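You operate a simulated robot arm through the tools that you are given. There is no shell and no other tool.

You run a simulated robot arm. Do the job below in one go: nothing can be reset, and whatever is moved stays where it is left.

Task
Steam panel six twice, then panel two once.
Fine: set the steamer on the panel, press its key, hands clear of its sole; no shine; steamer back on the rest plate. Set down upright: steamer.

It is judged by the outcome, as a careful person would: the job done as asked, and still so three seconds after it is handed in. It fails if anything else is knocked over, pushed out of place, dropped, spilled or broken.

Robot
A 6-joint arm with a two-finger gripper, fixed in place. Base frame: the origin is on the floor under the middle of its stand, x ahead of it, y to its left, z up. Readings come in m, degrees, newtons and seconds.
It reaches about 1.572 m from its shoulder. Its first joint turns from -166.0 to 166.0 degrees. Payload 2.45 kg.
The tool frame sits at the grasp point between the pads (the TCP): z along the fingers, y along the line on which they close. The tips reach 0.02 m beyond it. The gripper opens to 0.14 m; its body begins 0.168 m behind the TCP.
Orientation is that of the tool frame in the base frame, as [roll, pitch, yaw] about the fixed x, y, z axes, in that order (R = Rz(yaw) Ry(pitch) Rx(roll)). With the fingers straight down and closing along the base's y, the tool's x points along the base's -x, its y along +y and its z along -z.

Tools
- The arm moves only by the tool send_rows. Its argument "targets" is a list of rows, each a list of 6 numbers: the shift along the base's x, y, z in m, then the turn, a rotation vector about the base's x, y, z in degrees. In form: [[tx, ty, tz, rx, ry, rz], ...]. A call has 1 to 20 rows; each row shifts and turns the commanded pose from where the row before left it. "gripper" is the opening, from 0 (shut) to 1 (fully open), set as the call begins (left out, the last holds). A row lasts 0.2 s, in which the tool goes at most 0.05 m and 8.6 degrees; a call with a longer step from one row to the next is refused whole, and so is a gripper value outside its range. Where a pose cannot be reached the arm comes as near as it can. A force on the tool above 40 N (or 10 N above the force at the start of the call, whichever is more), or a blocked arm, ends the call early, and 0.2 s more pass. The fingers move at their own pace (about 0.045 m/s each) and stop on an object; they squeeze with about 24 N. The grip force told is the motor's: it shows also when the fingers shut on nothing. Time passes only in rows, and 0.2 s behind the last, so rows that do not move let the fingers close. It gives the time, the measured TCP pose, the force on the tool (base axes), the opening and the grip force at its end, in the units of the frame above (readings bear some noise), with the torque about the TCP (base axes, N m) and any sound that the robot's microphone picked up, and new pictures: "show" is both (left out), scene, wrist or none.
- Cameras (640 x 400 px; columns grow to the right, rows downward): "scene" is fixed at [0.4027, -0.6503, 1.6225]; the picture's right is [0.77, -0.64, 0.00], its down [-0.50, -0.59, -0.63] and it looks along [0.41, 0.49, -0.77] (base axes); focal length 331 px, centre (320, 200). "wrist" rides on the gripper at [0.078, 0.011, -0.209] in the tool frame; the picture's right is [-0.14, 0.99, 0.00], its down [-0.92, -0.13, -0.37] and it looks along [-0.37, -0.05, 0.93] (tool axes); focal length 280 px, centre (320, 200). There is no depth. A picture from a camera that has moved, and an enlarged one, comes with that camera's place and axes in the base frame and with its lens.
- close_up(camera, box): a new picture of the part [left, top, right, bottom] of that camera's present view, enlarged. The clock stands still meanwhile.
- job_done(): hands the job in; it is judged then, once.

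Places have to be worked out from the pictures, the camera data and where the tool is seen. Open the gripper and draw the arm clear of the work before you hand the job in, unless the task says otherwise.

The tools are called after ">>>" by a JSON object that holds its "name" and its "arguments". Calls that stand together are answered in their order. send_rows: Moves the arm, as the interface text tells. Its arguments: {"type":"object","properties":{"targets":{"type":"array","items":{"type":"array","items":{"type":"number"}}},"gripper":{"type":"number"},"show":{"type":"string","enum":["both","scene","wrist","none"]}},"required":["targets"]} The other tools are called the same way: close_up (camera, box) takes an enlarged picture of a part of a camera's view; job_done () hands the job in.

At the start:

```text
time: 0.0
eef_pos: [0.6877, -0.387, 1.2501]
tool_rot: [180.0, 0.0, -180.0]
force: [-0.2, 0.7, 0.7]
moment: [0.02, -0.01, 0.0]
width: 0.14
grip_force: 0.0
```

scene: 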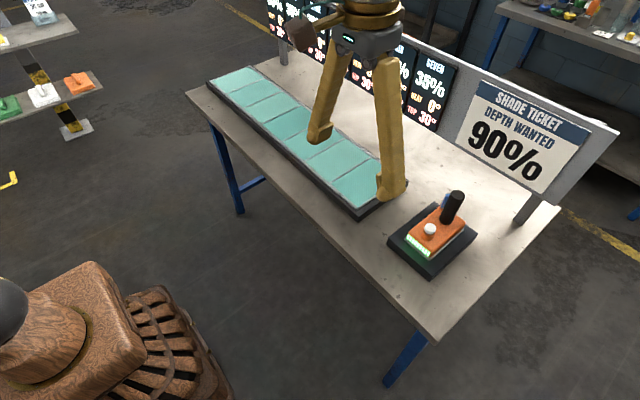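
wrist: 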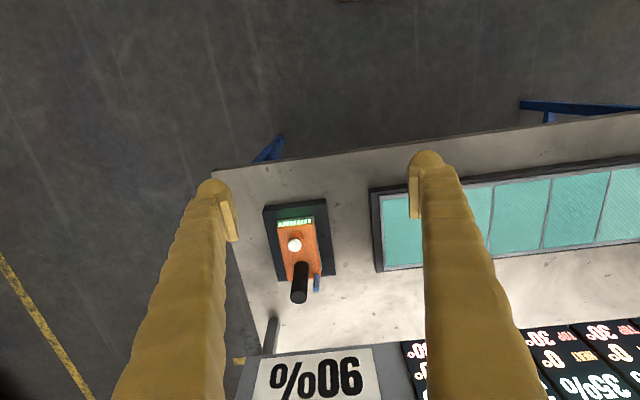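

I'll begin by looking closer at the panels, the signs and the steamer before moving anything.

>>> {"name": "close_up", "arguments": {"camera": "scene", "box": [180, 50, 420, 220]}}

>>> {"name": "close_up", "arguments": {"camera": "scene", "box": [370, 170, 500, 290]}}

>>> {"name": "close_up", "arguments": {"camera": "scene", "box": [250, 0, 470, 140]}}

>>> {"name": "close_up", "arguments": {"camera": "wrist", "box": [220, 180, 380, 320]}}

>>> {"name": "close_up", "arguments": {"camera": "wrist", "box": [360, 130, 640, 400]}}

```text
2.35 times, centred on (300, 135) of scene
camera zoom: at [0.4027, -0.6503, 1.6225], right [0.77, -0.64, 0.0], down [-0.5, -0.59, -0.63], along [0.41, 0.49, -0.77], focal length 778 px, centre (367, 353)
```

zoom: 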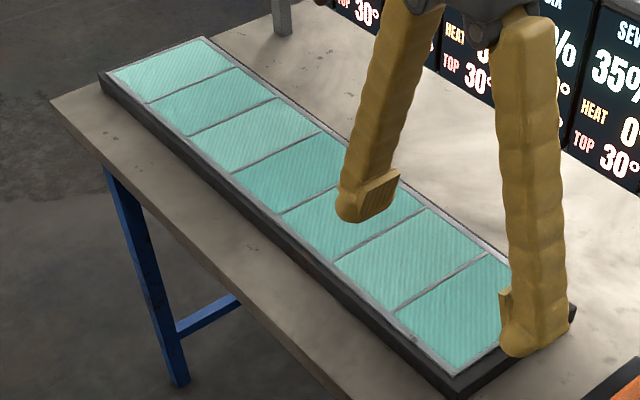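

```text
3.33 times, centred on (435, 230) of scene
camera zoom: at [0.4027, -0.6503, 1.6225], right [0.77, -0.64, 0.0], down [-0.5, -0.59, -0.63], along [0.41, 0.49, -0.77], focal length 1103 px, centre (-63, 100)
```

zoom: 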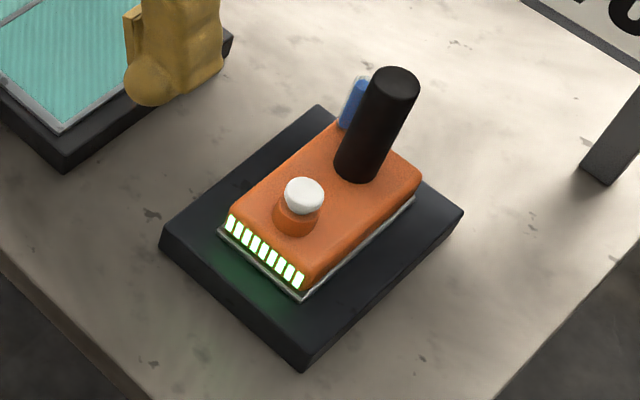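

```text
2.86 times, centred on (360, 70) of scene
camera zoom: at [0.4027, -0.6503, 1.6225], right [0.77, -0.64, 0.0], down [-0.5, -0.59, -0.63], along [0.41, 0.49, -0.77], focal length 945 px, centre (206, 571)
```

zoom: 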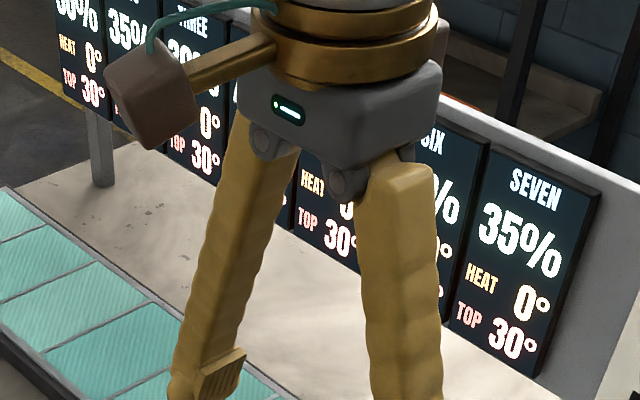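

```text
2.86 times, centred on (300, 250) of wrist
camera zoom: at [0.6087, -0.3751, 1.461], right [0.14, 0.99, 0.0], down [0.92, -0.13, 0.37], along [0.37, -0.05, -0.93], focal length 801 px, centre (377, 57)
```

zoom: 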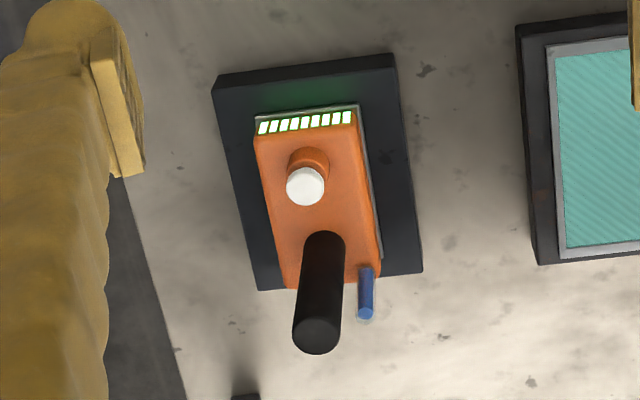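

```text
1.48 times, centred on (500, 265) of wrist
camera zoom: at [0.6087, -0.3751, 1.461], right [0.14, 0.99, 0.0], down [0.92, -0.13, 0.37], along [0.37, -0.05, -0.93], focal length 415 px, centre (53, 104)
```

zoom: 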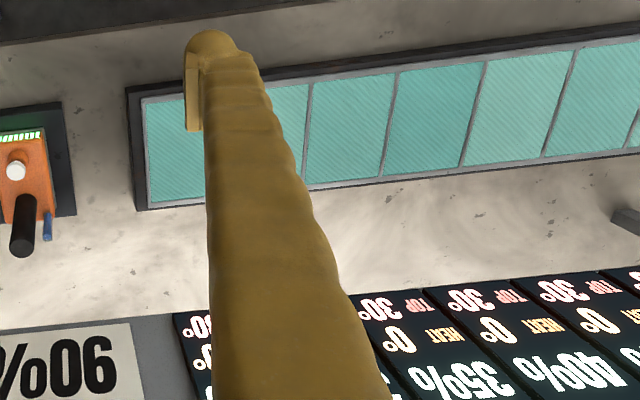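

The displays stand in order, with SEVEN nearest the steamer. Triangulating puts the steamer handle top near [0.975, -0.468, 1.03], the white key near [0.903, -0.468, 0.958] and a blue tube near [1.0, -0.437, 0.987]. I'll move high above the steamer for a better look.

>>> {"name": "send_rows", "arguments": {"targets": [[0.04, -0.012, 0.02, 0, 0, 0], [0.04, -0.012, 0.02, 0, 0, 0], [0.04, -0.012, 0.01, 0, 0, 0], [0.04, -0.012, 0, 0, 0, 0], [0.04, -0.012, 0, 0, 0, 0], [0, 0, 0, 0, 0, 0]]}}

```text
time: 1.4
eef_pos: [0.8896, -0.4463, 1.3021]
tool_rot: [-180.0, 0.0, 180.0]
force: [0.3, 0.1, -0.1]
moment: [0.01, 0.01, -0.01]
width: 0.1399
grip_force: 0.0
camera wrist: at [0.8095, -0.4347, 1.5115], right [0.14, 0.99, 0.0], down [0.92, -0.13, 0.37], along [0.36, -0.05, -0.93], focal length 280 px, centre (320, 200)
```

scene: 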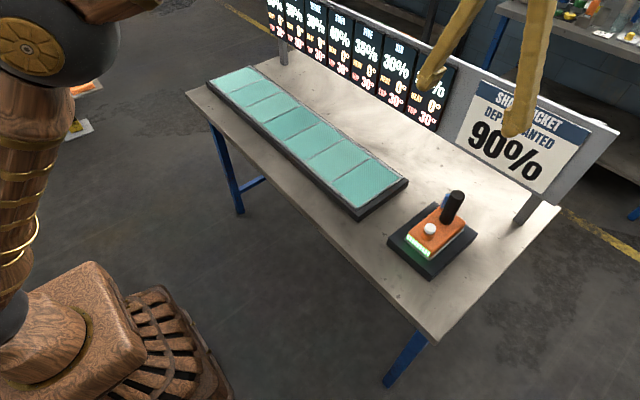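
wrist: 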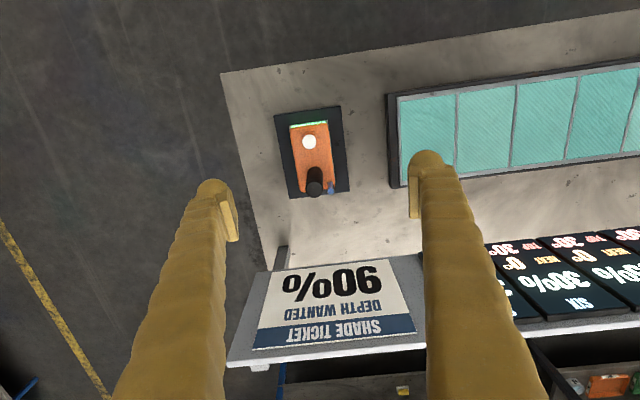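

>>> {"name": "close_up", "arguments": {"camera": "scene", "box": [260, 0, 460, 135]}}

>>> {"name": "close_up", "arguments": {"camera": "scene", "box": [195, 55, 415, 225]}}

>>> {"name": "close_up", "arguments": {"camera": "wrist", "box": [260, 90, 370, 210]}}

>>> {"name": "close_up", "arguments": {"camera": "scene", "box": [390, 0, 590, 140]}}

```text
2.96 times, centred on (360, 68) of scene
camera zoom: at [0.4027, -0.6503, 1.6225], right [0.77, -0.64, 0.0], down [-0.5, -0.59, -0.63], along [0.41, 0.49, -0.77], focal length 980 px, centre (202, 593)
```

zoom: 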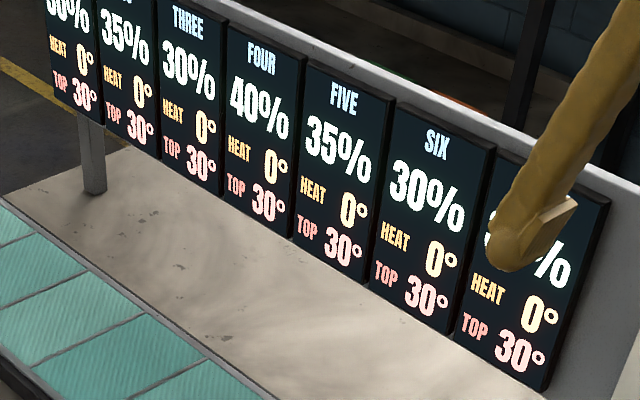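

```text
2.35 times, centred on (305, 140) of scene
camera zoom: at [0.4027, -0.6503, 1.6225], right [0.77, -0.64, 0.0], down [-0.5, -0.59, -0.63], along [0.41, 0.49, -0.77], focal length 778 px, centre (355, 341)
```

zoom: 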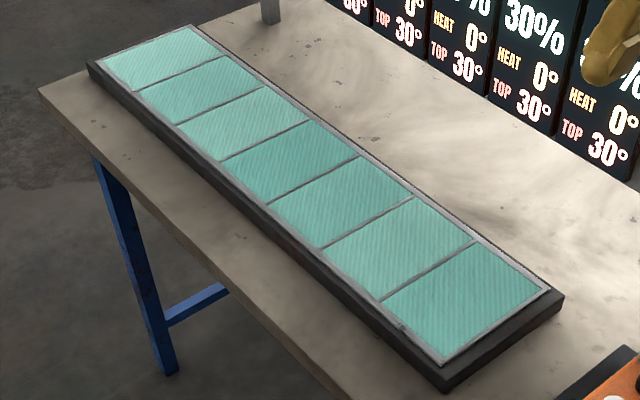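

```text
3.33 times, centred on (315, 150) of wrist
camera zoom: at [0.8095, -0.4347, 1.5115], right [0.14, 0.99, 0.0], down [0.92, -0.13, 0.37], along [0.36, -0.05, -0.93], focal length 935 px, centre (337, 367)
```

zoom: 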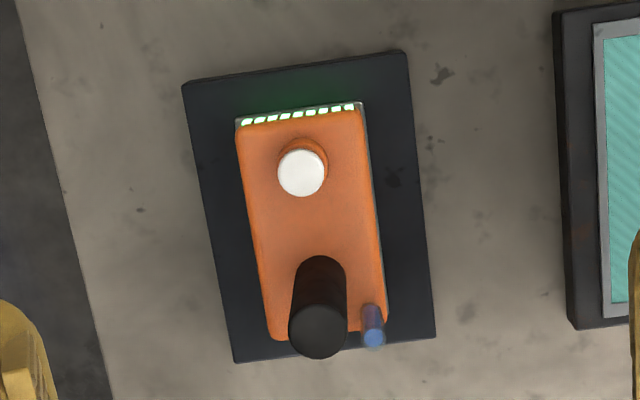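

```text
2.86 times, centred on (490, 70) of scene
camera zoom: at [0.4027, -0.6503, 1.6225], right [0.77, -0.64, 0.0], down [-0.5, -0.59, -0.63], along [0.41, 0.49, -0.77], focal length 945 px, centre (-166, 571)
```

zoom: 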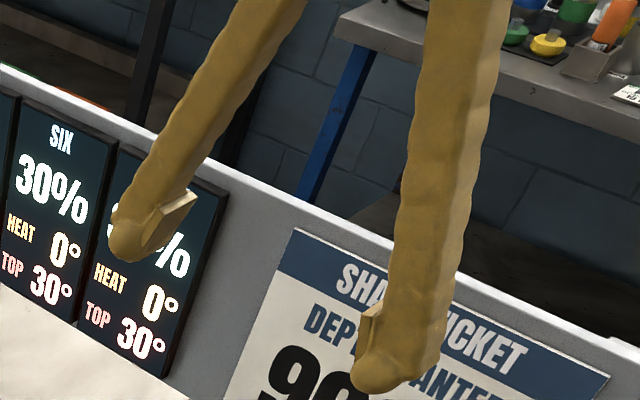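

Panel 6 reads 30% and panel 2 reads 35%, with all heats at 0° and top at 30°. The handle is vertical at about (0.976, -0.469). I'll turn the gripper -90° so it closes along x, which clears the blue tube and supports the steamer's weight, and hover above the handle.

>>> {"name": "send_rows", "arguments": {"targets": [[0.008, -0.002, -0.0127, 0, 0, -8.19], [0.008, -0.002, -0.0127, 0, 0, -8.19], [0.008, -0.002, -0.0127, 0, 0, -8.19], [0.008, -0.002, -0.0127, 0, 0, -8.19], [0.008, -0.002, -0.0127, 0, 0, -8.19], [0.008, -0.002, -0.0127, 0, 0, -8.19], [0.008, -0.002, -0.0127, 0, 0, -8.19], [0.008, -0.002, -0.0127, 0, 0, -8.19], [0.008, -0.002, -0.0127, 0, 0, -8.19], [0.008, -0.002, -0.0127, 0, 0, -8.19], [0.008, -0.002, -0.013, 0, 0, -8.1], [0, 0, 0, 0, 0, 0]], "gripper": 0.6}}

```text
time: 4.0
eef_pos: [0.9755, -0.4681, 1.1605]
tool_rot: [-180.0, -0.1, 89.9]
force: [0.3, 0.3, 0.4]
moment: [0.02, 0.0, 0.0]
width: 0.084
grip_force: 0.0
camera wrist: at [0.9862, -0.3901, 1.371], right [0.99, -0.14, 0.0], down [-0.13, -0.92, 0.37], along [-0.05, -0.37, -0.93], focal length 280 px, centre (320, 200)
```

scene: 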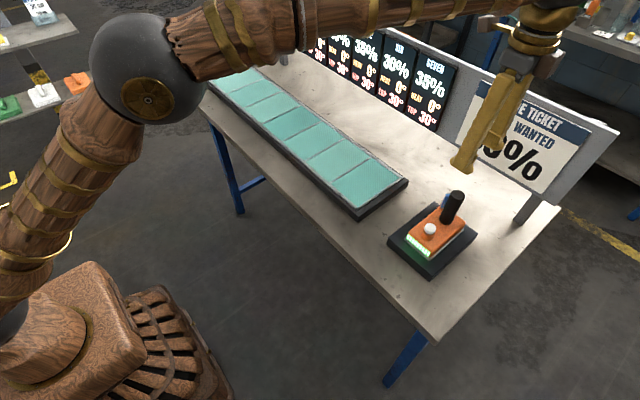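
wrist: 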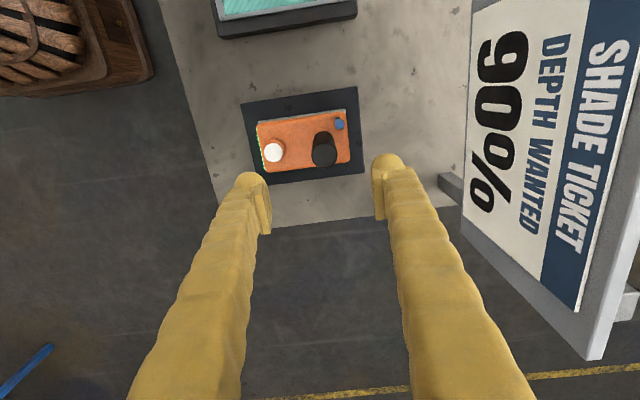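

The rotation worked. I'll zoom in to refine where the handle sits relative to the fingers.

>>> {"name": "close_up", "arguments": {"camera": "wrist", "box": [220, 80, 420, 240]}}

>>> {"name": "close_up", "arguments": {"camera": "scene", "box": [380, 120, 540, 290]}}

```text
2.50 times, centred on (320, 160) of wrist
camera zoom: at [0.9862, -0.3901, 1.371], right [0.99, -0.14, 0.0], down [-0.13, -0.92, 0.37], along [-0.05, -0.37, -0.93], focal length 701 px, centre (320, 300)
```

zoom: 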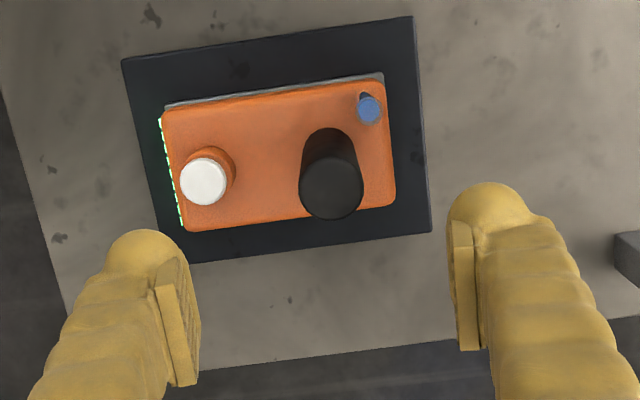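

```text
2.35 times, centred on (460, 205) of scene
camera zoom: at [0.4027, -0.6503, 1.6225], right [0.77, -0.64, 0.0], down [-0.5, -0.59, -0.63], along [0.41, 0.49, -0.77], focal length 778 px, centre (-9, 188)
```

zoom: 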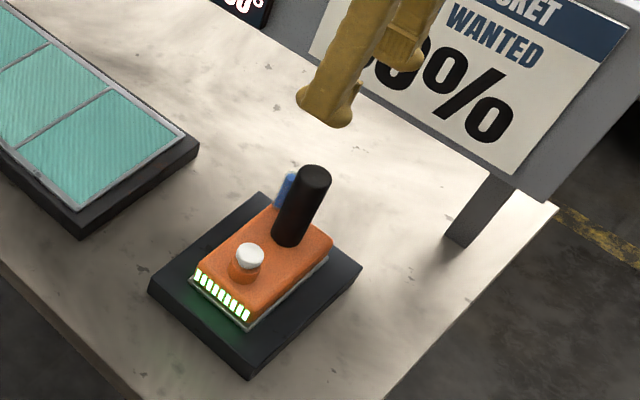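

The wrist view puts the handle at about (0.980, -0.467) with its top near z 1.029. The key is near (0.905, -0.470, 0.954), and the body is square to the axes with its centre near (0.95, -0.470). I'll narrow the fingers and lower around the handle, keeping the tips above the key.

>>> {"name": "send_rows", "arguments": {"targets": [[0.0045, 0.001, 0, 0, 0, 0], [0, 0, -0.035, 0, 0, 0], [0, 0, -0.035, 0, 0, 0], [0, 0, -0.035, 0, 0, 0], [0, 0, -0.035, 0, 0, 0], [0, 0, -0.03, 0, 0, 0], [0, 0, 0, 0, 0, 0]], "gripper": 0.45}}

```text
time: 5.6
eef_pos: [0.9815, -0.4684, 0.9901]
tool_rot: [-180.0, 0.0, 90.1]
force: [0.0, 0.3, -0.4]
moment: [0.0, 0.01, 0.0]
width: 0.0631
grip_force: 0.0
camera wrist: at [0.9908, -0.3886, 1.2002], right [0.99, -0.14, 0.0], down [-0.13, -0.92, 0.37], along [-0.05, -0.37, -0.93], focal length 280 px, centre (320, 200)
```

scene: 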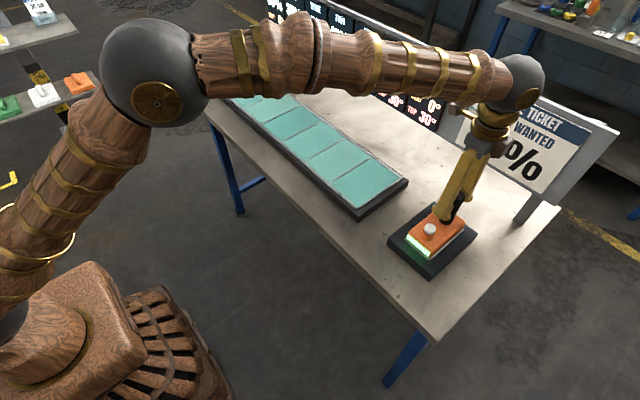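
wrist: 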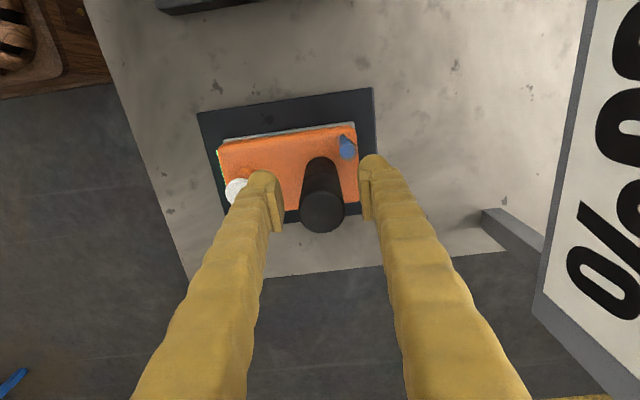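

The handle is between the fingers and the key is clear of the left finger tip. I'll zoom in to check clearances before closing.

>>> {"name": "close_up", "arguments": {"camera": "wrist", "box": [190, 90, 430, 250]}}

>>> {"name": "close_up", "arguments": {"camera": "scene", "box": [380, 140, 520, 290]}}

```text
2.50 times, centred on (310, 170) of wrist
camera zoom: at [0.9908, -0.3886, 1.2002], right [0.99, -0.14, 0.0], down [-0.13, -0.92, 0.37], along [-0.05, -0.37, -0.93], focal length 701 px, centre (345, 275)
```

zoom: 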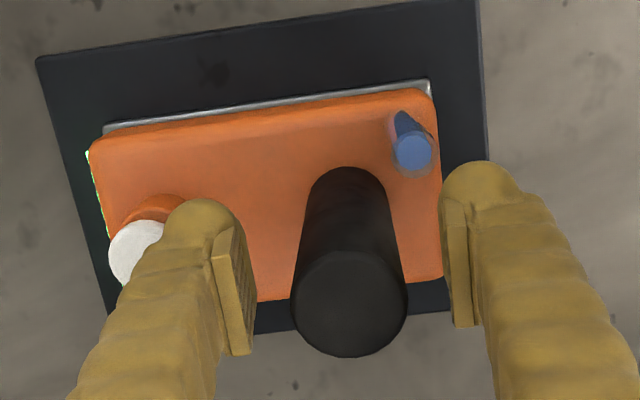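

```text
2.67 times, centred on (450, 215) of scene
camera zoom: at [0.4027, -0.6503, 1.6225], right [0.77, -0.64, 0.0], down [-0.5, -0.59, -0.63], along [0.41, 0.49, -0.77], focal length 882 px, centre (-27, 160)
```

zoom: 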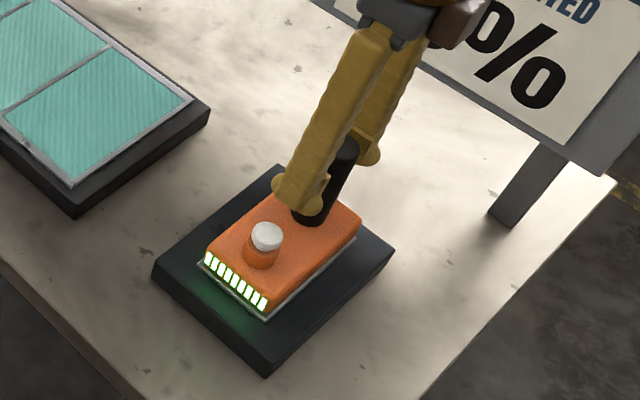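

The handle (radius about 15 mm) is centred in x and about 2 mm to +y. I'll nudge by that and close on it.

>>> {"name": "send_rows", "arguments": {"targets": [[0, 0.002, 0, 0, 0, 0], [0, 0, 0, 0, 0, 0], [0, 0, 0, 0, 0, 0], [0, 0, 0, 0, 0, 0], [0, 0, 0, 0, 0, 0]], "gripper": 0.0}}

```text
time: 6.8
eef_pos: [0.9805, -0.4651, 0.9906]
tool_rot: [-180.0, 0.0, 90.0]
force: [4.8, 0.6, -0.4]
moment: [0.04, -0.05, -0.01]
width: 0.0324
grip_force: 23.7
camera wrist: at [0.9907, -0.3865, 1.2007], right [0.99, -0.14, 0.0], down [-0.13, -0.92, 0.37], along [-0.05, -0.37, -0.93], focal length 280 px, centre (320, 200)
```

scene: 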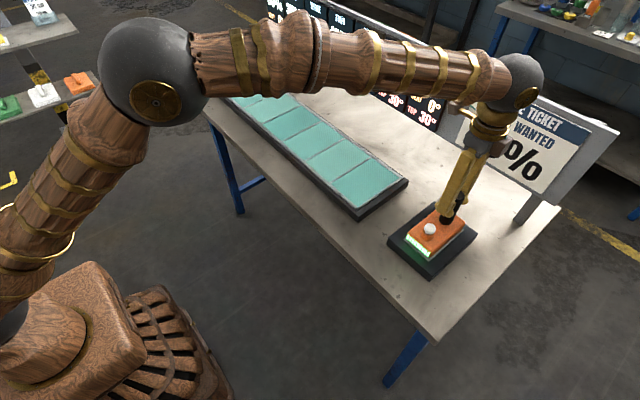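
wrist: 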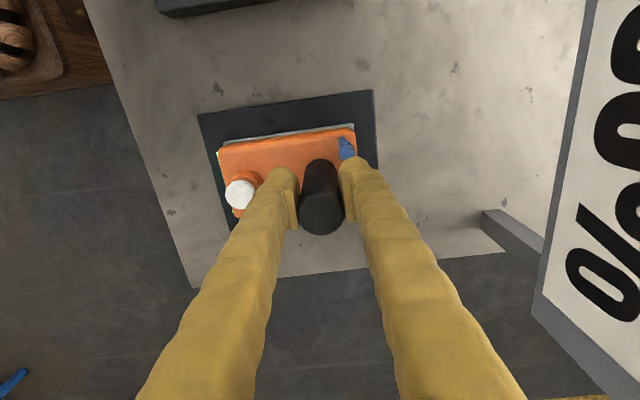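

It's gripped firmly at 32 mm. I'll lift a few centimetres and check the weight and tilt.

>>> {"name": "send_rows", "arguments": {"targets": [[0, 0, 0.005, 0, 0, 0], [0, 0, 0.015, 0, 0, 0], [0, 0, 0.03, 0, 0, 0], [0, 0, 0.03, 0, 0, 0], [0, 0, 0, 0, 0, 0]]}}

>>> {"name": "close_up", "arguments": {"camera": "scene", "box": [380, 120, 520, 290]}}

>>> {"name": "close_up", "arguments": {"camera": "wrist", "box": [190, 60, 430, 250]}}

```text
time: 8.0
eef_pos: [0.9799, -0.4658, 1.0704]
tool_rot: [-180.0, -0.1, 90.0]
force: [0.0, 0.1, -12.0]
moment: [0.03, -0.31, -0.02]
width: 0.0327
grip_force: 24.1
camera wrist: at [0.9906, -0.3869, 1.2807], right [0.99, -0.14, 0.0], down [-0.13, -0.92, 0.37], along [-0.05, -0.36, -0.93], focal length 280 px, centre (320, 200)
```

scene: 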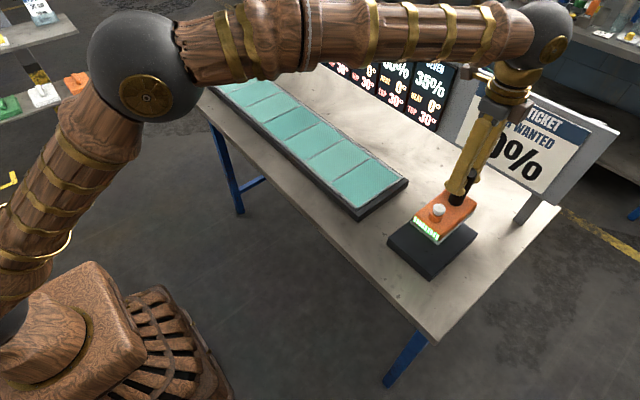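
wrist: 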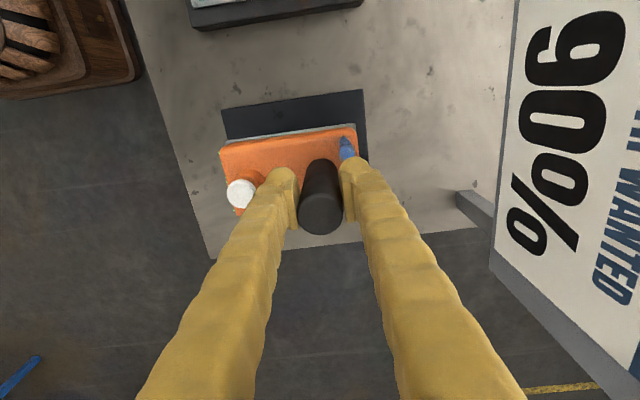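

```text
2.35 times, centred on (450, 205) of scene
camera zoom: at [0.4027, -0.6503, 1.6225], right [0.77, -0.64, 0.0], down [-0.5, -0.59, -0.63], along [0.41, 0.49, -0.77], focal length 778 px, centre (14, 188)
```

zoom: 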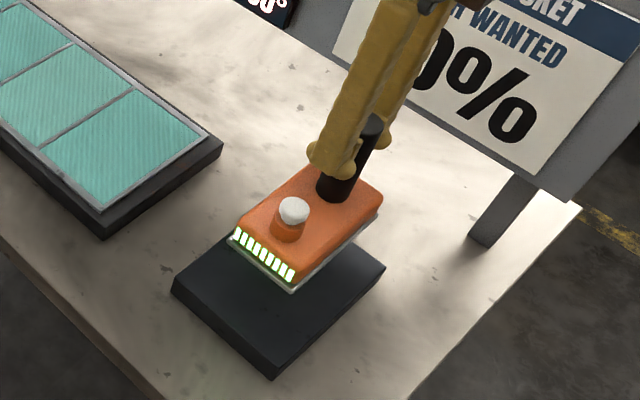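

```text
2.11 times, centred on (310, 155) of wrist
camera zoom: at [0.9906, -0.3869, 1.2807], right [0.99, -0.14, 0.0], down [-0.13, -0.92, 0.37], along [-0.05, -0.36, -0.93], focal length 590 px, centre (341, 295)
```

zoom: 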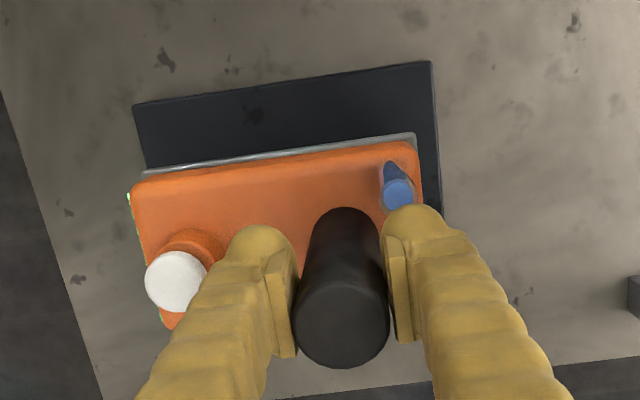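

The steamer hangs level, weighs about 12 N, and its gauge is fully lit. I'll raise it a bit more and carry it along +y to hover over panel six.

>>> {"name": "send_rows", "arguments": {"targets": [[0, 0.01, 0.02, 0, 0, 0], [0, 0.03, 0.02, 0, 0, 0], [0, 0.04, 0, 0, 0, 0], [0, 0.04, 0, 0, 0, 0], [0, 0.04, 0, 0, 0, 0], [0, 0.04, 0, 0, 0, 0], [0, 0.04, 0, 0, 0, 0], [0, 0.04, 0, 0, 0, 0], [0, 0.04, 0, 0, 0, 0], [0, 0.04, 0, 0, 0, 0], [0, 0.03, 0, 0, 0, 0], [0, 0, 0, 0, 0, 0]]}}

>>> {"name": "close_up", "arguments": {"camera": "scene", "box": [180, 40, 460, 240]}}

>>> {"name": "close_up", "arguments": {"camera": "wrist", "box": [160, 0, 480, 220]}}

```text
time: 10.6
eef_pos: [0.9805, -0.0759, 1.1095]
tool_rot: [-179.9, 0.0, 89.9]
force: [0.1, -0.1, -12.6]
moment: [0.08, -0.29, -0.02]
width: 0.0327
grip_force: 23.6
camera wrist: at [0.9897, 0.0031, 1.3213], right [0.99, -0.14, 0.0], down [-0.13, -0.92, 0.37], along [-0.05, -0.37, -0.93], focal length 280 px, centre (320, 200)
```

scene: 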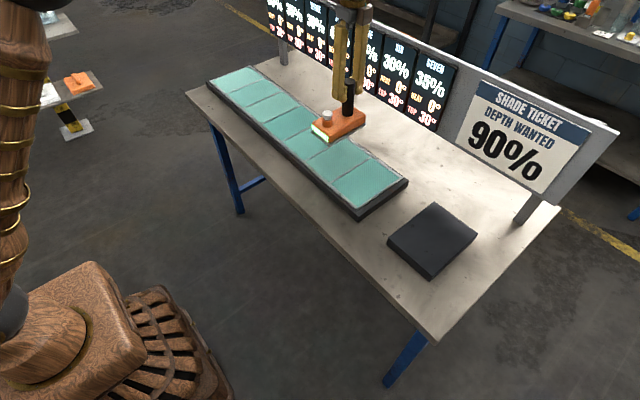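
wrist: 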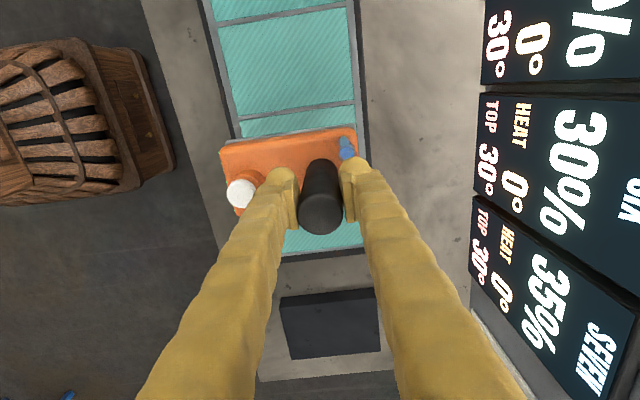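

```text
2.00 times, centred on (320, 140) of scene
camera zoom: at [0.4027, -0.6503, 1.6225], right [0.77, -0.64, 0.0], down [-0.5, -0.59, -0.63], along [0.41, 0.49, -0.77], focal length 662 px, centre (320, 320)
```

zoom: 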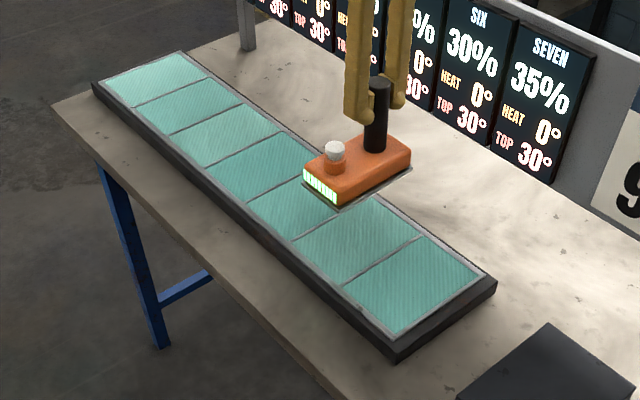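

```text
1.82 times, centred on (320, 110) of wrist
camera zoom: at [0.9897, 0.0031, 1.3213], right [0.99, -0.14, 0.0], down [-0.13, -0.92, 0.37], along [-0.05, -0.37, -0.93], focal length 510 px, centre (320, 364)
```

zoom: 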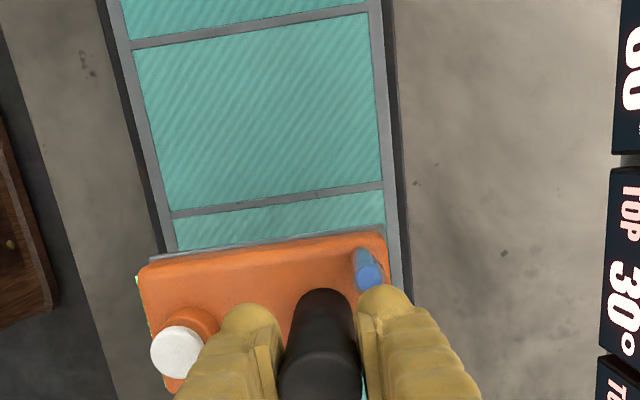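

Display SIX is visible in both cameras. Panel six spans about y -0.147 to -0.024 and x 0.862 to 1.038, with its surface near z 0.885–0.89. I'll shift 6 mm in -y to centre the steamer and lower it to about 2.5 cm above the panel.

>>> {"name": "send_rows", "arguments": {"targets": [[-0.001, -0.006, -0.02, 0, 0, 0], [0, 0, -0.03, 0, 0, 0], [0, 0, -0.025, 0, 0, 0], [0, 0, 0, 0, 0, 0]]}}

>>> {"name": "close_up", "arguments": {"camera": "scene", "box": [280, 80, 420, 220]}}

>>> {"name": "close_up", "arguments": {"camera": "wrist", "box": [180, 60, 420, 280]}}

```text
time: 11.6
eef_pos: [0.9795, -0.0821, 1.0372]
tool_rot: [-179.9, 0.1, 90.1]
force: [-0.1, -0.7, -11.8]
moment: [0.07, -0.32, 0.0]
width: 0.0327
grip_force: 24.0
camera wrist: at [0.9898, -0.003, 1.2461], right [0.99, -0.14, 0.0], down [-0.13, -0.92, 0.37], along [-0.05, -0.37, -0.93], focal length 280 px, centre (320, 200)
```

scene: 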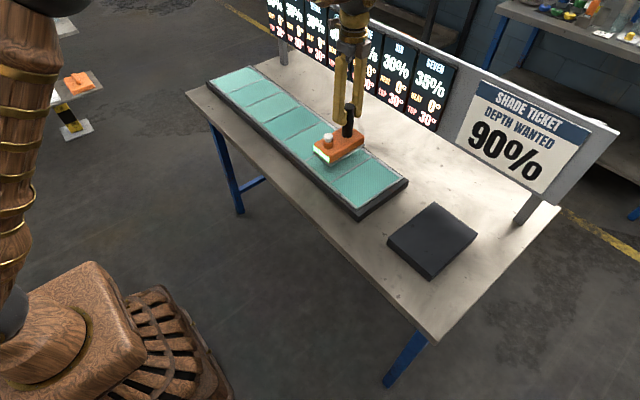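
wrist: 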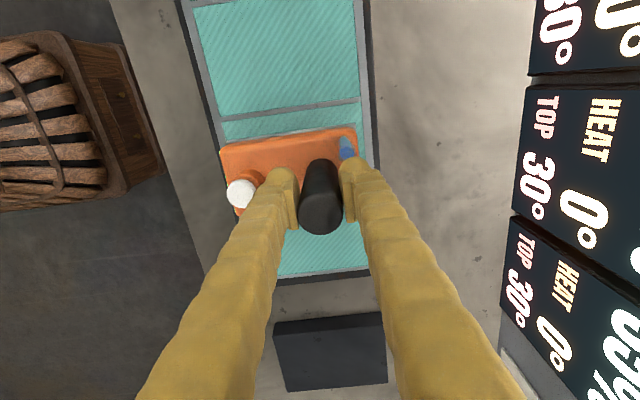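

```text
2.86 times, centred on (350, 150) of scene
camera zoom: at [0.4027, -0.6503, 1.6225], right [0.77, -0.64, 0.0], down [-0.5, -0.59, -0.63], along [0.41, 0.49, -0.77], focal length 945 px, centre (234, 343)
```

zoom: 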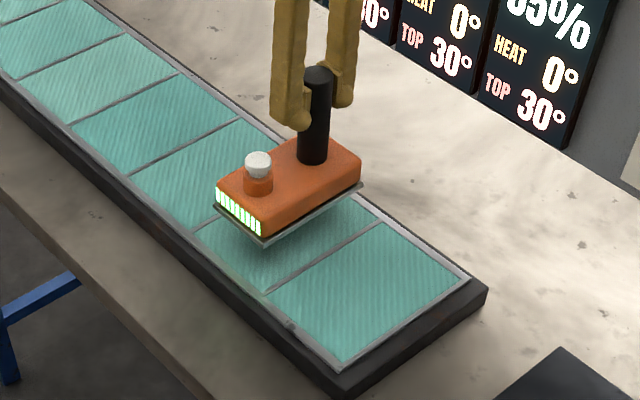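

```text
1.82 times, centred on (300, 170) of wrist
camera zoom: at [0.9898, -0.003, 1.2461], right [0.99, -0.14, 0.0], down [-0.13, -0.92, 0.37], along [-0.05, -0.37, -0.93], focal length 510 px, centre (356, 254)
```

zoom: 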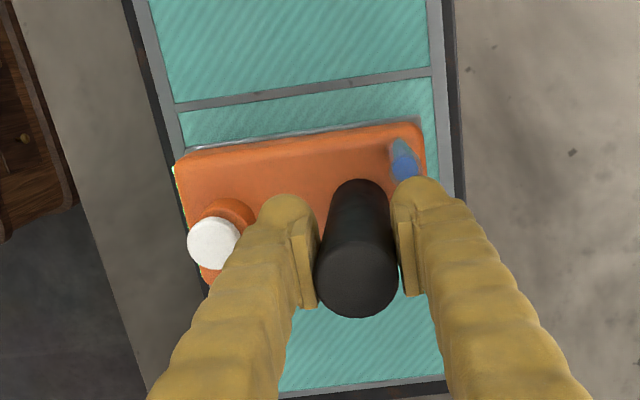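

The steamer is centred over panel six, with 2 cm margins to the dividers. I'll lower it slowly and watch the vertical force for touchdown.

>>> {"name": "send_rows", "arguments": {"targets": [[0, 0, -0.01, 0, 0, 0], [0, 0, -0.006, 0, 0, 0], [0, 0, -0.003, 0, 0, 0]], "show": "scene"}}

```text
time: 12.4
eef_pos: [0.9789, -0.0827, 1.0169]
tool_rot: [-179.9, -0.1, 90.0]
force: [-0.6, 0.5, -11.8]
moment: [0.07, -0.3, 0.01]
width: 0.0331
grip_force: 24.4
```

scene: 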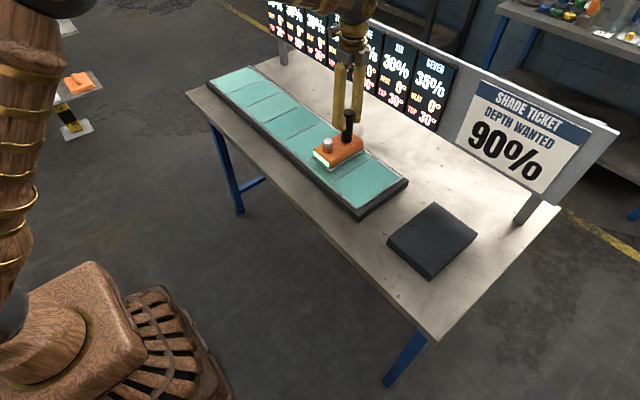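

>>> {"name": "close_up", "arguments": {"camera": "scene", "box": [280, 80, 420, 220]}}

>>> {"name": "close_up", "arguments": {"camera": "scene", "box": [310, 120, 370, 180]}}

```text
2.86 times, centred on (350, 150) of scene
camera zoom: at [0.4027, -0.6503, 1.6225], right [0.77, -0.64, 0.0], down [-0.5, -0.59, -0.63], along [0.41, 0.49, -0.77], focal length 945 px, centre (234, 343)
```

zoom: 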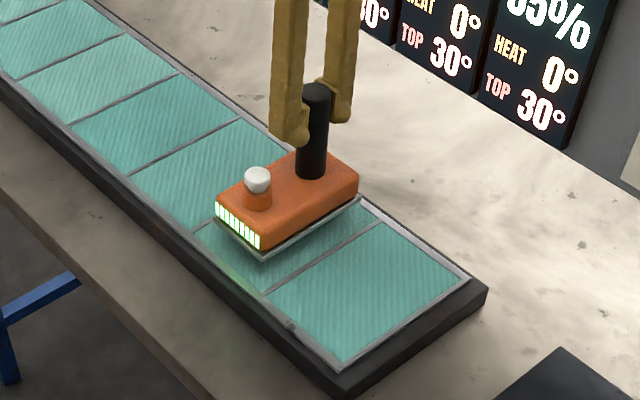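

```text
6.67 times, centred on (340, 150) of scene
camera zoom: at [0.4027, -0.6503, 1.6225], right [0.77, -0.64, 0.0], down [-0.5, -0.59, -0.63], along [0.41, 0.49, -0.77], focal length 2205 px, centre (187, 533)
```

zoom: 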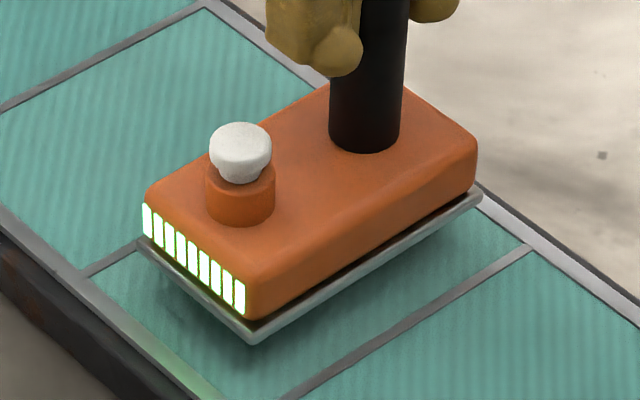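

It isn't touching yet (force still -11.8 N) and there is only a small gap. I'll continue in small steps.

>>> {"name": "send_rows", "arguments": {"targets": [[0, 0, -0.003, 0, 0, 0], [0, 0, -0.002, 0, 0, 0]], "show": "scene"}}

```text
time: 13.0
eef_pos: [0.981, -0.0822, 1.0121]
tool_rot: [180.0, 0.0, 90.0]
force: [-0.9, -0.2, -12.4]
moment: [0.03, -0.3, 0.04]
width: 0.0329
grip_force: 23.8
```

scene: 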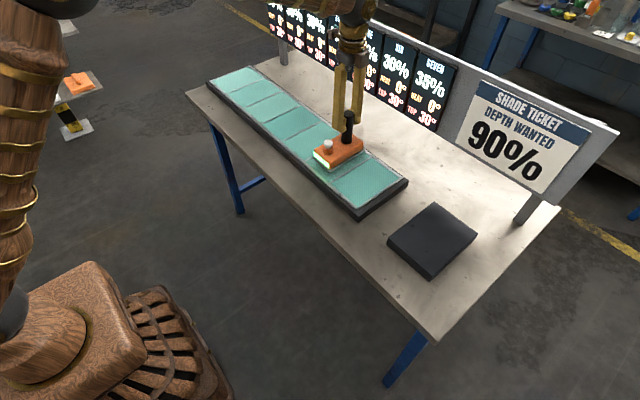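

Still hanging free at z 1.012. I'll keep stepping down a few millimetres.

>>> {"name": "send_rows", "arguments": {"targets": [[0, 0, -0.003, 0, 0, 0], [0, 0, -0.002, 0, 0, 0]], "show": "scene"}}

>>> {"name": "close_up", "arguments": {"camera": "scene", "box": [310, 120, 370, 180]}}

```text
time: 13.6
eef_pos: [0.9797, -0.083, 1.0064]
tool_rot: [-180.0, 0.0, 90.1]
force: [-0.4, 0.2, -12.3]
moment: [0.02, -0.32, 0.01]
width: 0.0328
grip_force: 23.8
```

scene: 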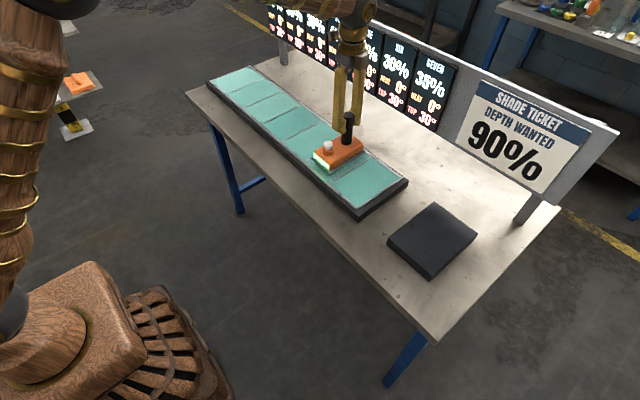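

```text
6.67 times, centred on (340, 150) of scene
camera zoom: at [0.4027, -0.6503, 1.6225], right [0.77, -0.64, 0.0], down [-0.5, -0.59, -0.63], along [0.41, 0.49, -0.77], focal length 2205 px, centre (187, 533)
```

zoom: 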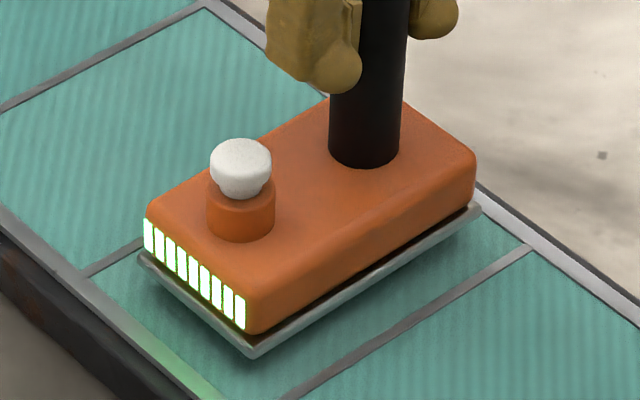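

Still free, with the sole about to touch. I'll go down a bit more.

>>> {"name": "send_rows", "arguments": {"targets": [[0, 0, -0.003, 0, 0, 0], [0, 0, -0.002, 0, 0, 0]], "show": "scene"}}

```text
time: 14.2
eef_pos: [0.9799, -0.0814, 1.0009]
tool_rot: [-180.0, 0.0, 90.0]
force: [-0.2, 0.5, -10.7]
moment: [0.05, -0.29, -0.04]
width: 0.0329
grip_force: 24.0
```

scene: 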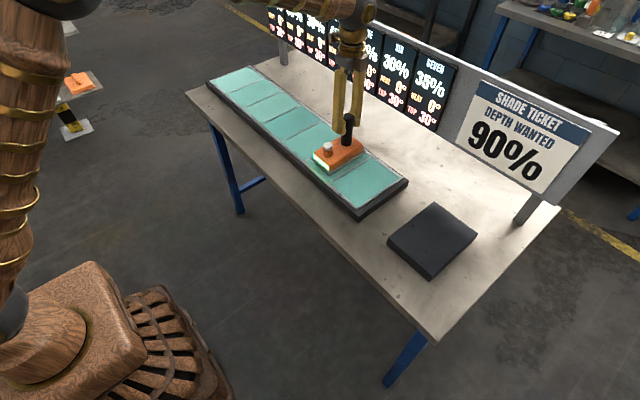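

The force has eased to -10.7 N, possibly first contact. I'll take one more 2 mm step.

>>> {"name": "send_rows", "arguments": {"targets": [[0, 0, -0.002, 0, 0, 0]], "show": "scene"}}

>>> {"name": "close_up", "arguments": {"camera": "scene", "box": [310, 30, 470, 180]}}

```text
time: 14.6
eef_pos: [0.9799, -0.0819, 1.0002]
tool_rot: [179.9, 0.0, 90.0]
force: [-0.1, -0.5, -12.1]
moment: [0.07, -0.29, -0.03]
width: 0.0328
grip_force: 24.1
```

scene: 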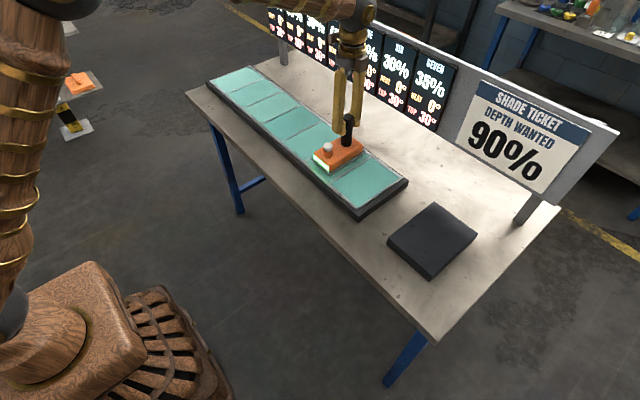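

```text
2.67 times, centred on (390, 105) of scene
camera zoom: at [0.4027, -0.6503, 1.6225], right [0.77, -0.64, 0.0], down [-0.5, -0.59, -0.63], along [0.41, 0.49, -0.77], focal length 882 px, centre (133, 453)
```

zoom: 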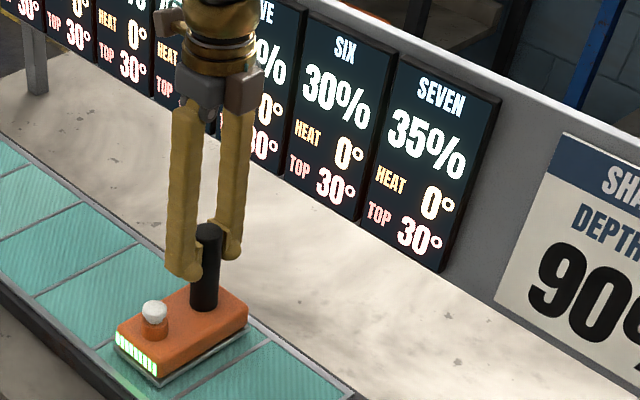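

Still hanging free at z 1.000, and SIX still reads 30%, 0°. I'll continue down in 2 mm steps.

>>> {"name": "send_rows", "arguments": {"targets": [[0, 0, -0.002, 0, 0, 0], [0, 0, -0.002, 0, 0, 0]], "show": "scene"}}

>>> {"name": "close_up", "arguments": {"camera": "scene", "box": [310, 120, 370, 180]}}

```text
time: 15.2
eef_pos: [0.9797, -0.082, 0.9955]
tool_rot: [179.9, 0.0, 90.1]
force: [0.0, 0.0, -12.1]
moment: [0.03, -0.31, -0.02]
width: 0.0326
grip_force: 24.1
```

scene: 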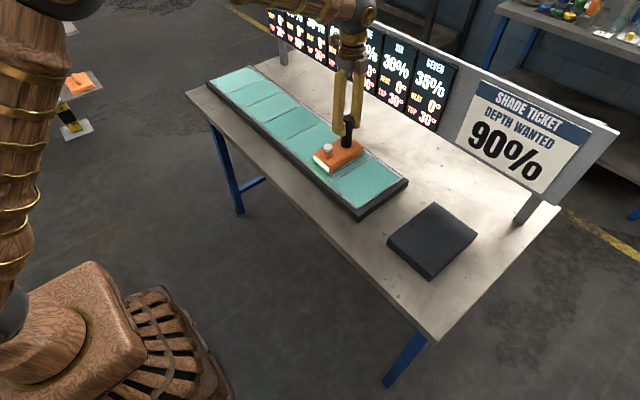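

```text
6.67 times, centred on (340, 150) of scene
camera zoom: at [0.4027, -0.6503, 1.6225], right [0.77, -0.64, 0.0], down [-0.5, -0.59, -0.63], along [0.41, 0.49, -0.77], focal length 2205 px, centre (187, 533)
```

zoom: 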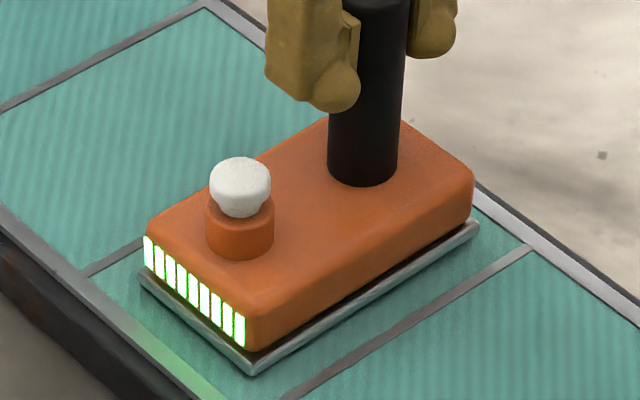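

The sole is nearly touching. The margins are about 20 mm on both sides, 19 mm at the front and 10 mm at the back, so I'll shift 4 mm toward -x and lower further.

>>> {"name": "send_rows", "arguments": {"targets": [[-0.004, 0, 0, 0, 0, 0], [0, 0, -0.002, 0, 0, 0], [0, 0, -0.002, 0, 0, 0]], "show": "scene"}}

>>> {"name": "close_up", "arguments": {"camera": "scene", "box": [310, 120, 370, 180]}}

```text
time: 16.0
eef_pos: [0.9769, -0.0808, 0.9916]
tool_rot: [180.0, -0.1, 90.0]
force: [3.1, 0.9, -5.3]
moment: [0.0, 0.03, 0.04]
width: 0.0328
grip_force: 23.5
```

scene: 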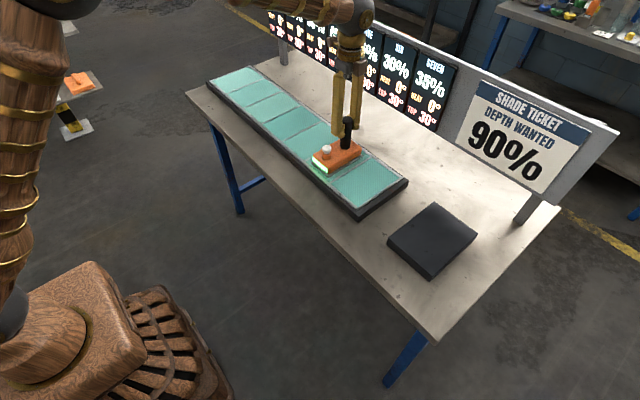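

```text
6.67 times, centred on (340, 150) of scene
camera zoom: at [0.4027, -0.6503, 1.6225], right [0.77, -0.64, 0.0], down [-0.5, -0.59, -0.63], along [0.41, 0.49, -0.77], focal length 2205 px, centre (187, 533)
```

zoom: 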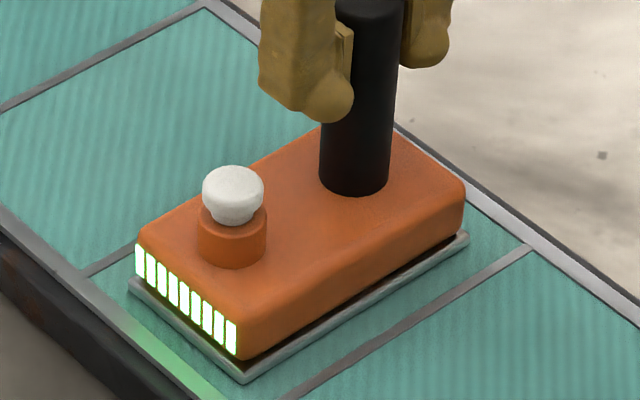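

It has made contact: the force is down to -5.3 N and the moment is gone. I'll check display SIX for any heat build-up before releasing.

>>> {"name": "close_up", "arguments": {"camera": "scene", "box": [360, 30, 460, 140]}}

>>> {"name": "close_up", "arguments": {"camera": "wrist", "box": [200, 100, 400, 260]}}

```text
3.64 times, centred on (410, 85) of scene
camera zoom: at [0.4027, -0.6503, 1.6225], right [0.77, -0.64, 0.0], down [-0.5, -0.59, -0.63], along [0.41, 0.49, -0.77], focal length 1203 px, centre (-7, 618)
```

zoom: 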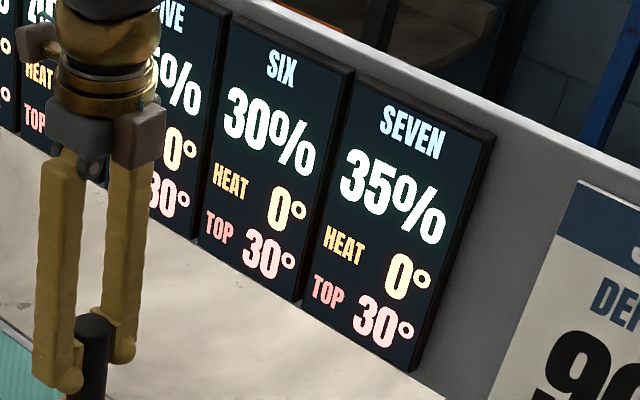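

```text
2.50 times, centred on (300, 180) of wrist
camera zoom: at [0.9856, -0.0027, 1.202], right [0.99, -0.14, 0.0], down [-0.13, -0.92, 0.37], along [-0.05, -0.37, -0.93], focal length 701 px, centre (370, 250)
```

zoom: 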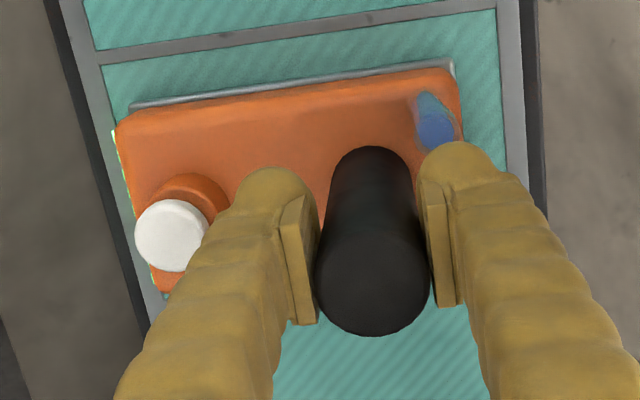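

Contact alone hasn't raised the heat. The key sits about 76 mm from the handle, so opening to about 0.119 m puts the left finger tip right above it while still straddling the handle. I'll release and open that far now.

>>> {"name": "send_rows", "arguments": {"targets": [[0, 0, -0.001, 0, 0, 0], [0, 0, 0, 0, 0, 0], [0, 0, 0, 0, 0, 0], [0, 0, 0, 0, 0, 0], [0, 0, 0, 0, 0, 0]], "gripper": 0.85}}

>>> {"name": "close_up", "arguments": {"camera": "scene", "box": [300, 30, 460, 180]}}

>>> {"name": "close_up", "arguments": {"camera": "wrist", "box": [180, 90, 440, 270]}}

```text
time: 17.2
eef_pos: [0.9766, -0.0822, 0.9903]
tool_rot: [179.9, 0.0, 90.0]
force: [-0.3, 0.4, 0.5]
moment: [-0.02, -0.02, 0.01]
width: 0.119
grip_force: 0.0
camera wrist: at [0.9855, -0.0028, 1.2009], right [0.99, -0.14, 0.0], down [-0.13, -0.92, 0.37], along [-0.05, -0.37, -0.93], focal length 280 px, centre (320, 200)
```

scene: 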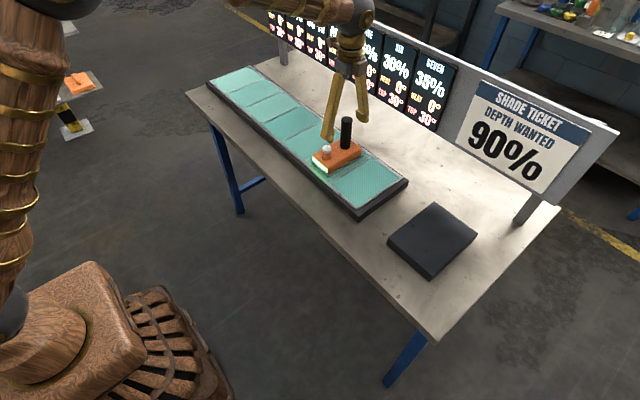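
wrist: 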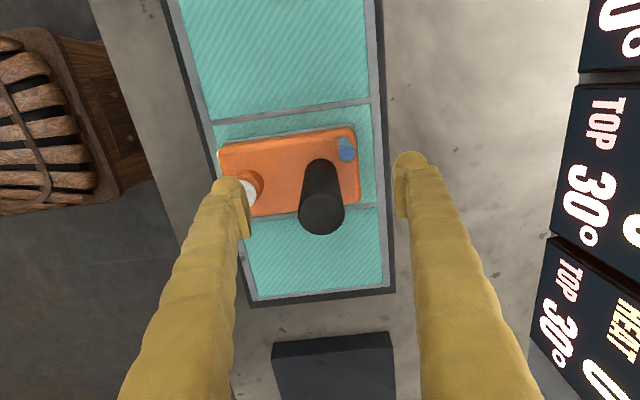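

```text
2.67 times, centred on (380, 105) of scene
camera zoom: at [0.4027, -0.6503, 1.6225], right [0.77, -0.64, 0.0], down [-0.5, -0.59, -0.63], along [0.41, 0.49, -0.77], focal length 882 px, centre (160, 453)
```

zoom: 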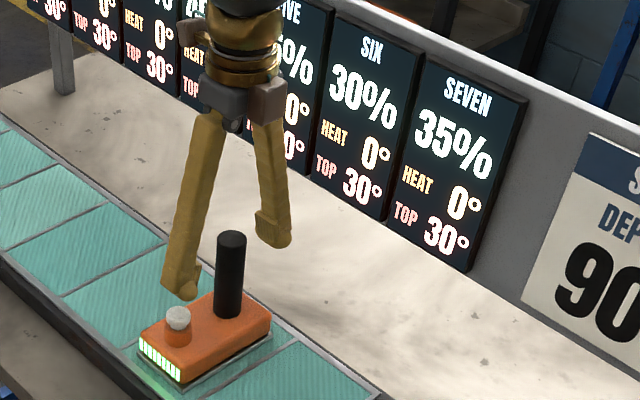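

```text
2.22 times, centred on (310, 180) of wrist
camera zoom: at [0.9855, -0.0028, 1.2009], right [0.99, -0.14, 0.0], down [-0.13, -0.92, 0.37], along [-0.05, -0.37, -0.93], focal length 623 px, centre (342, 244)
```

zoom: 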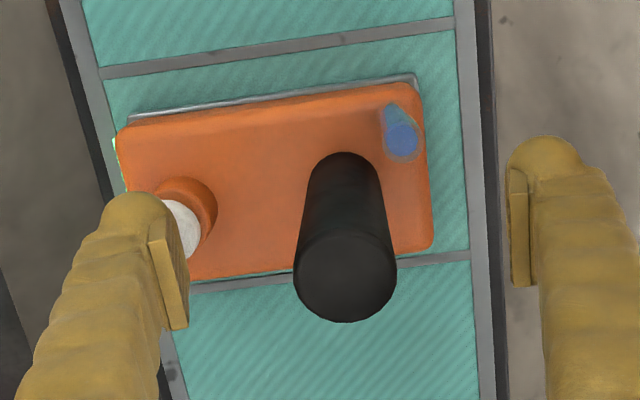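

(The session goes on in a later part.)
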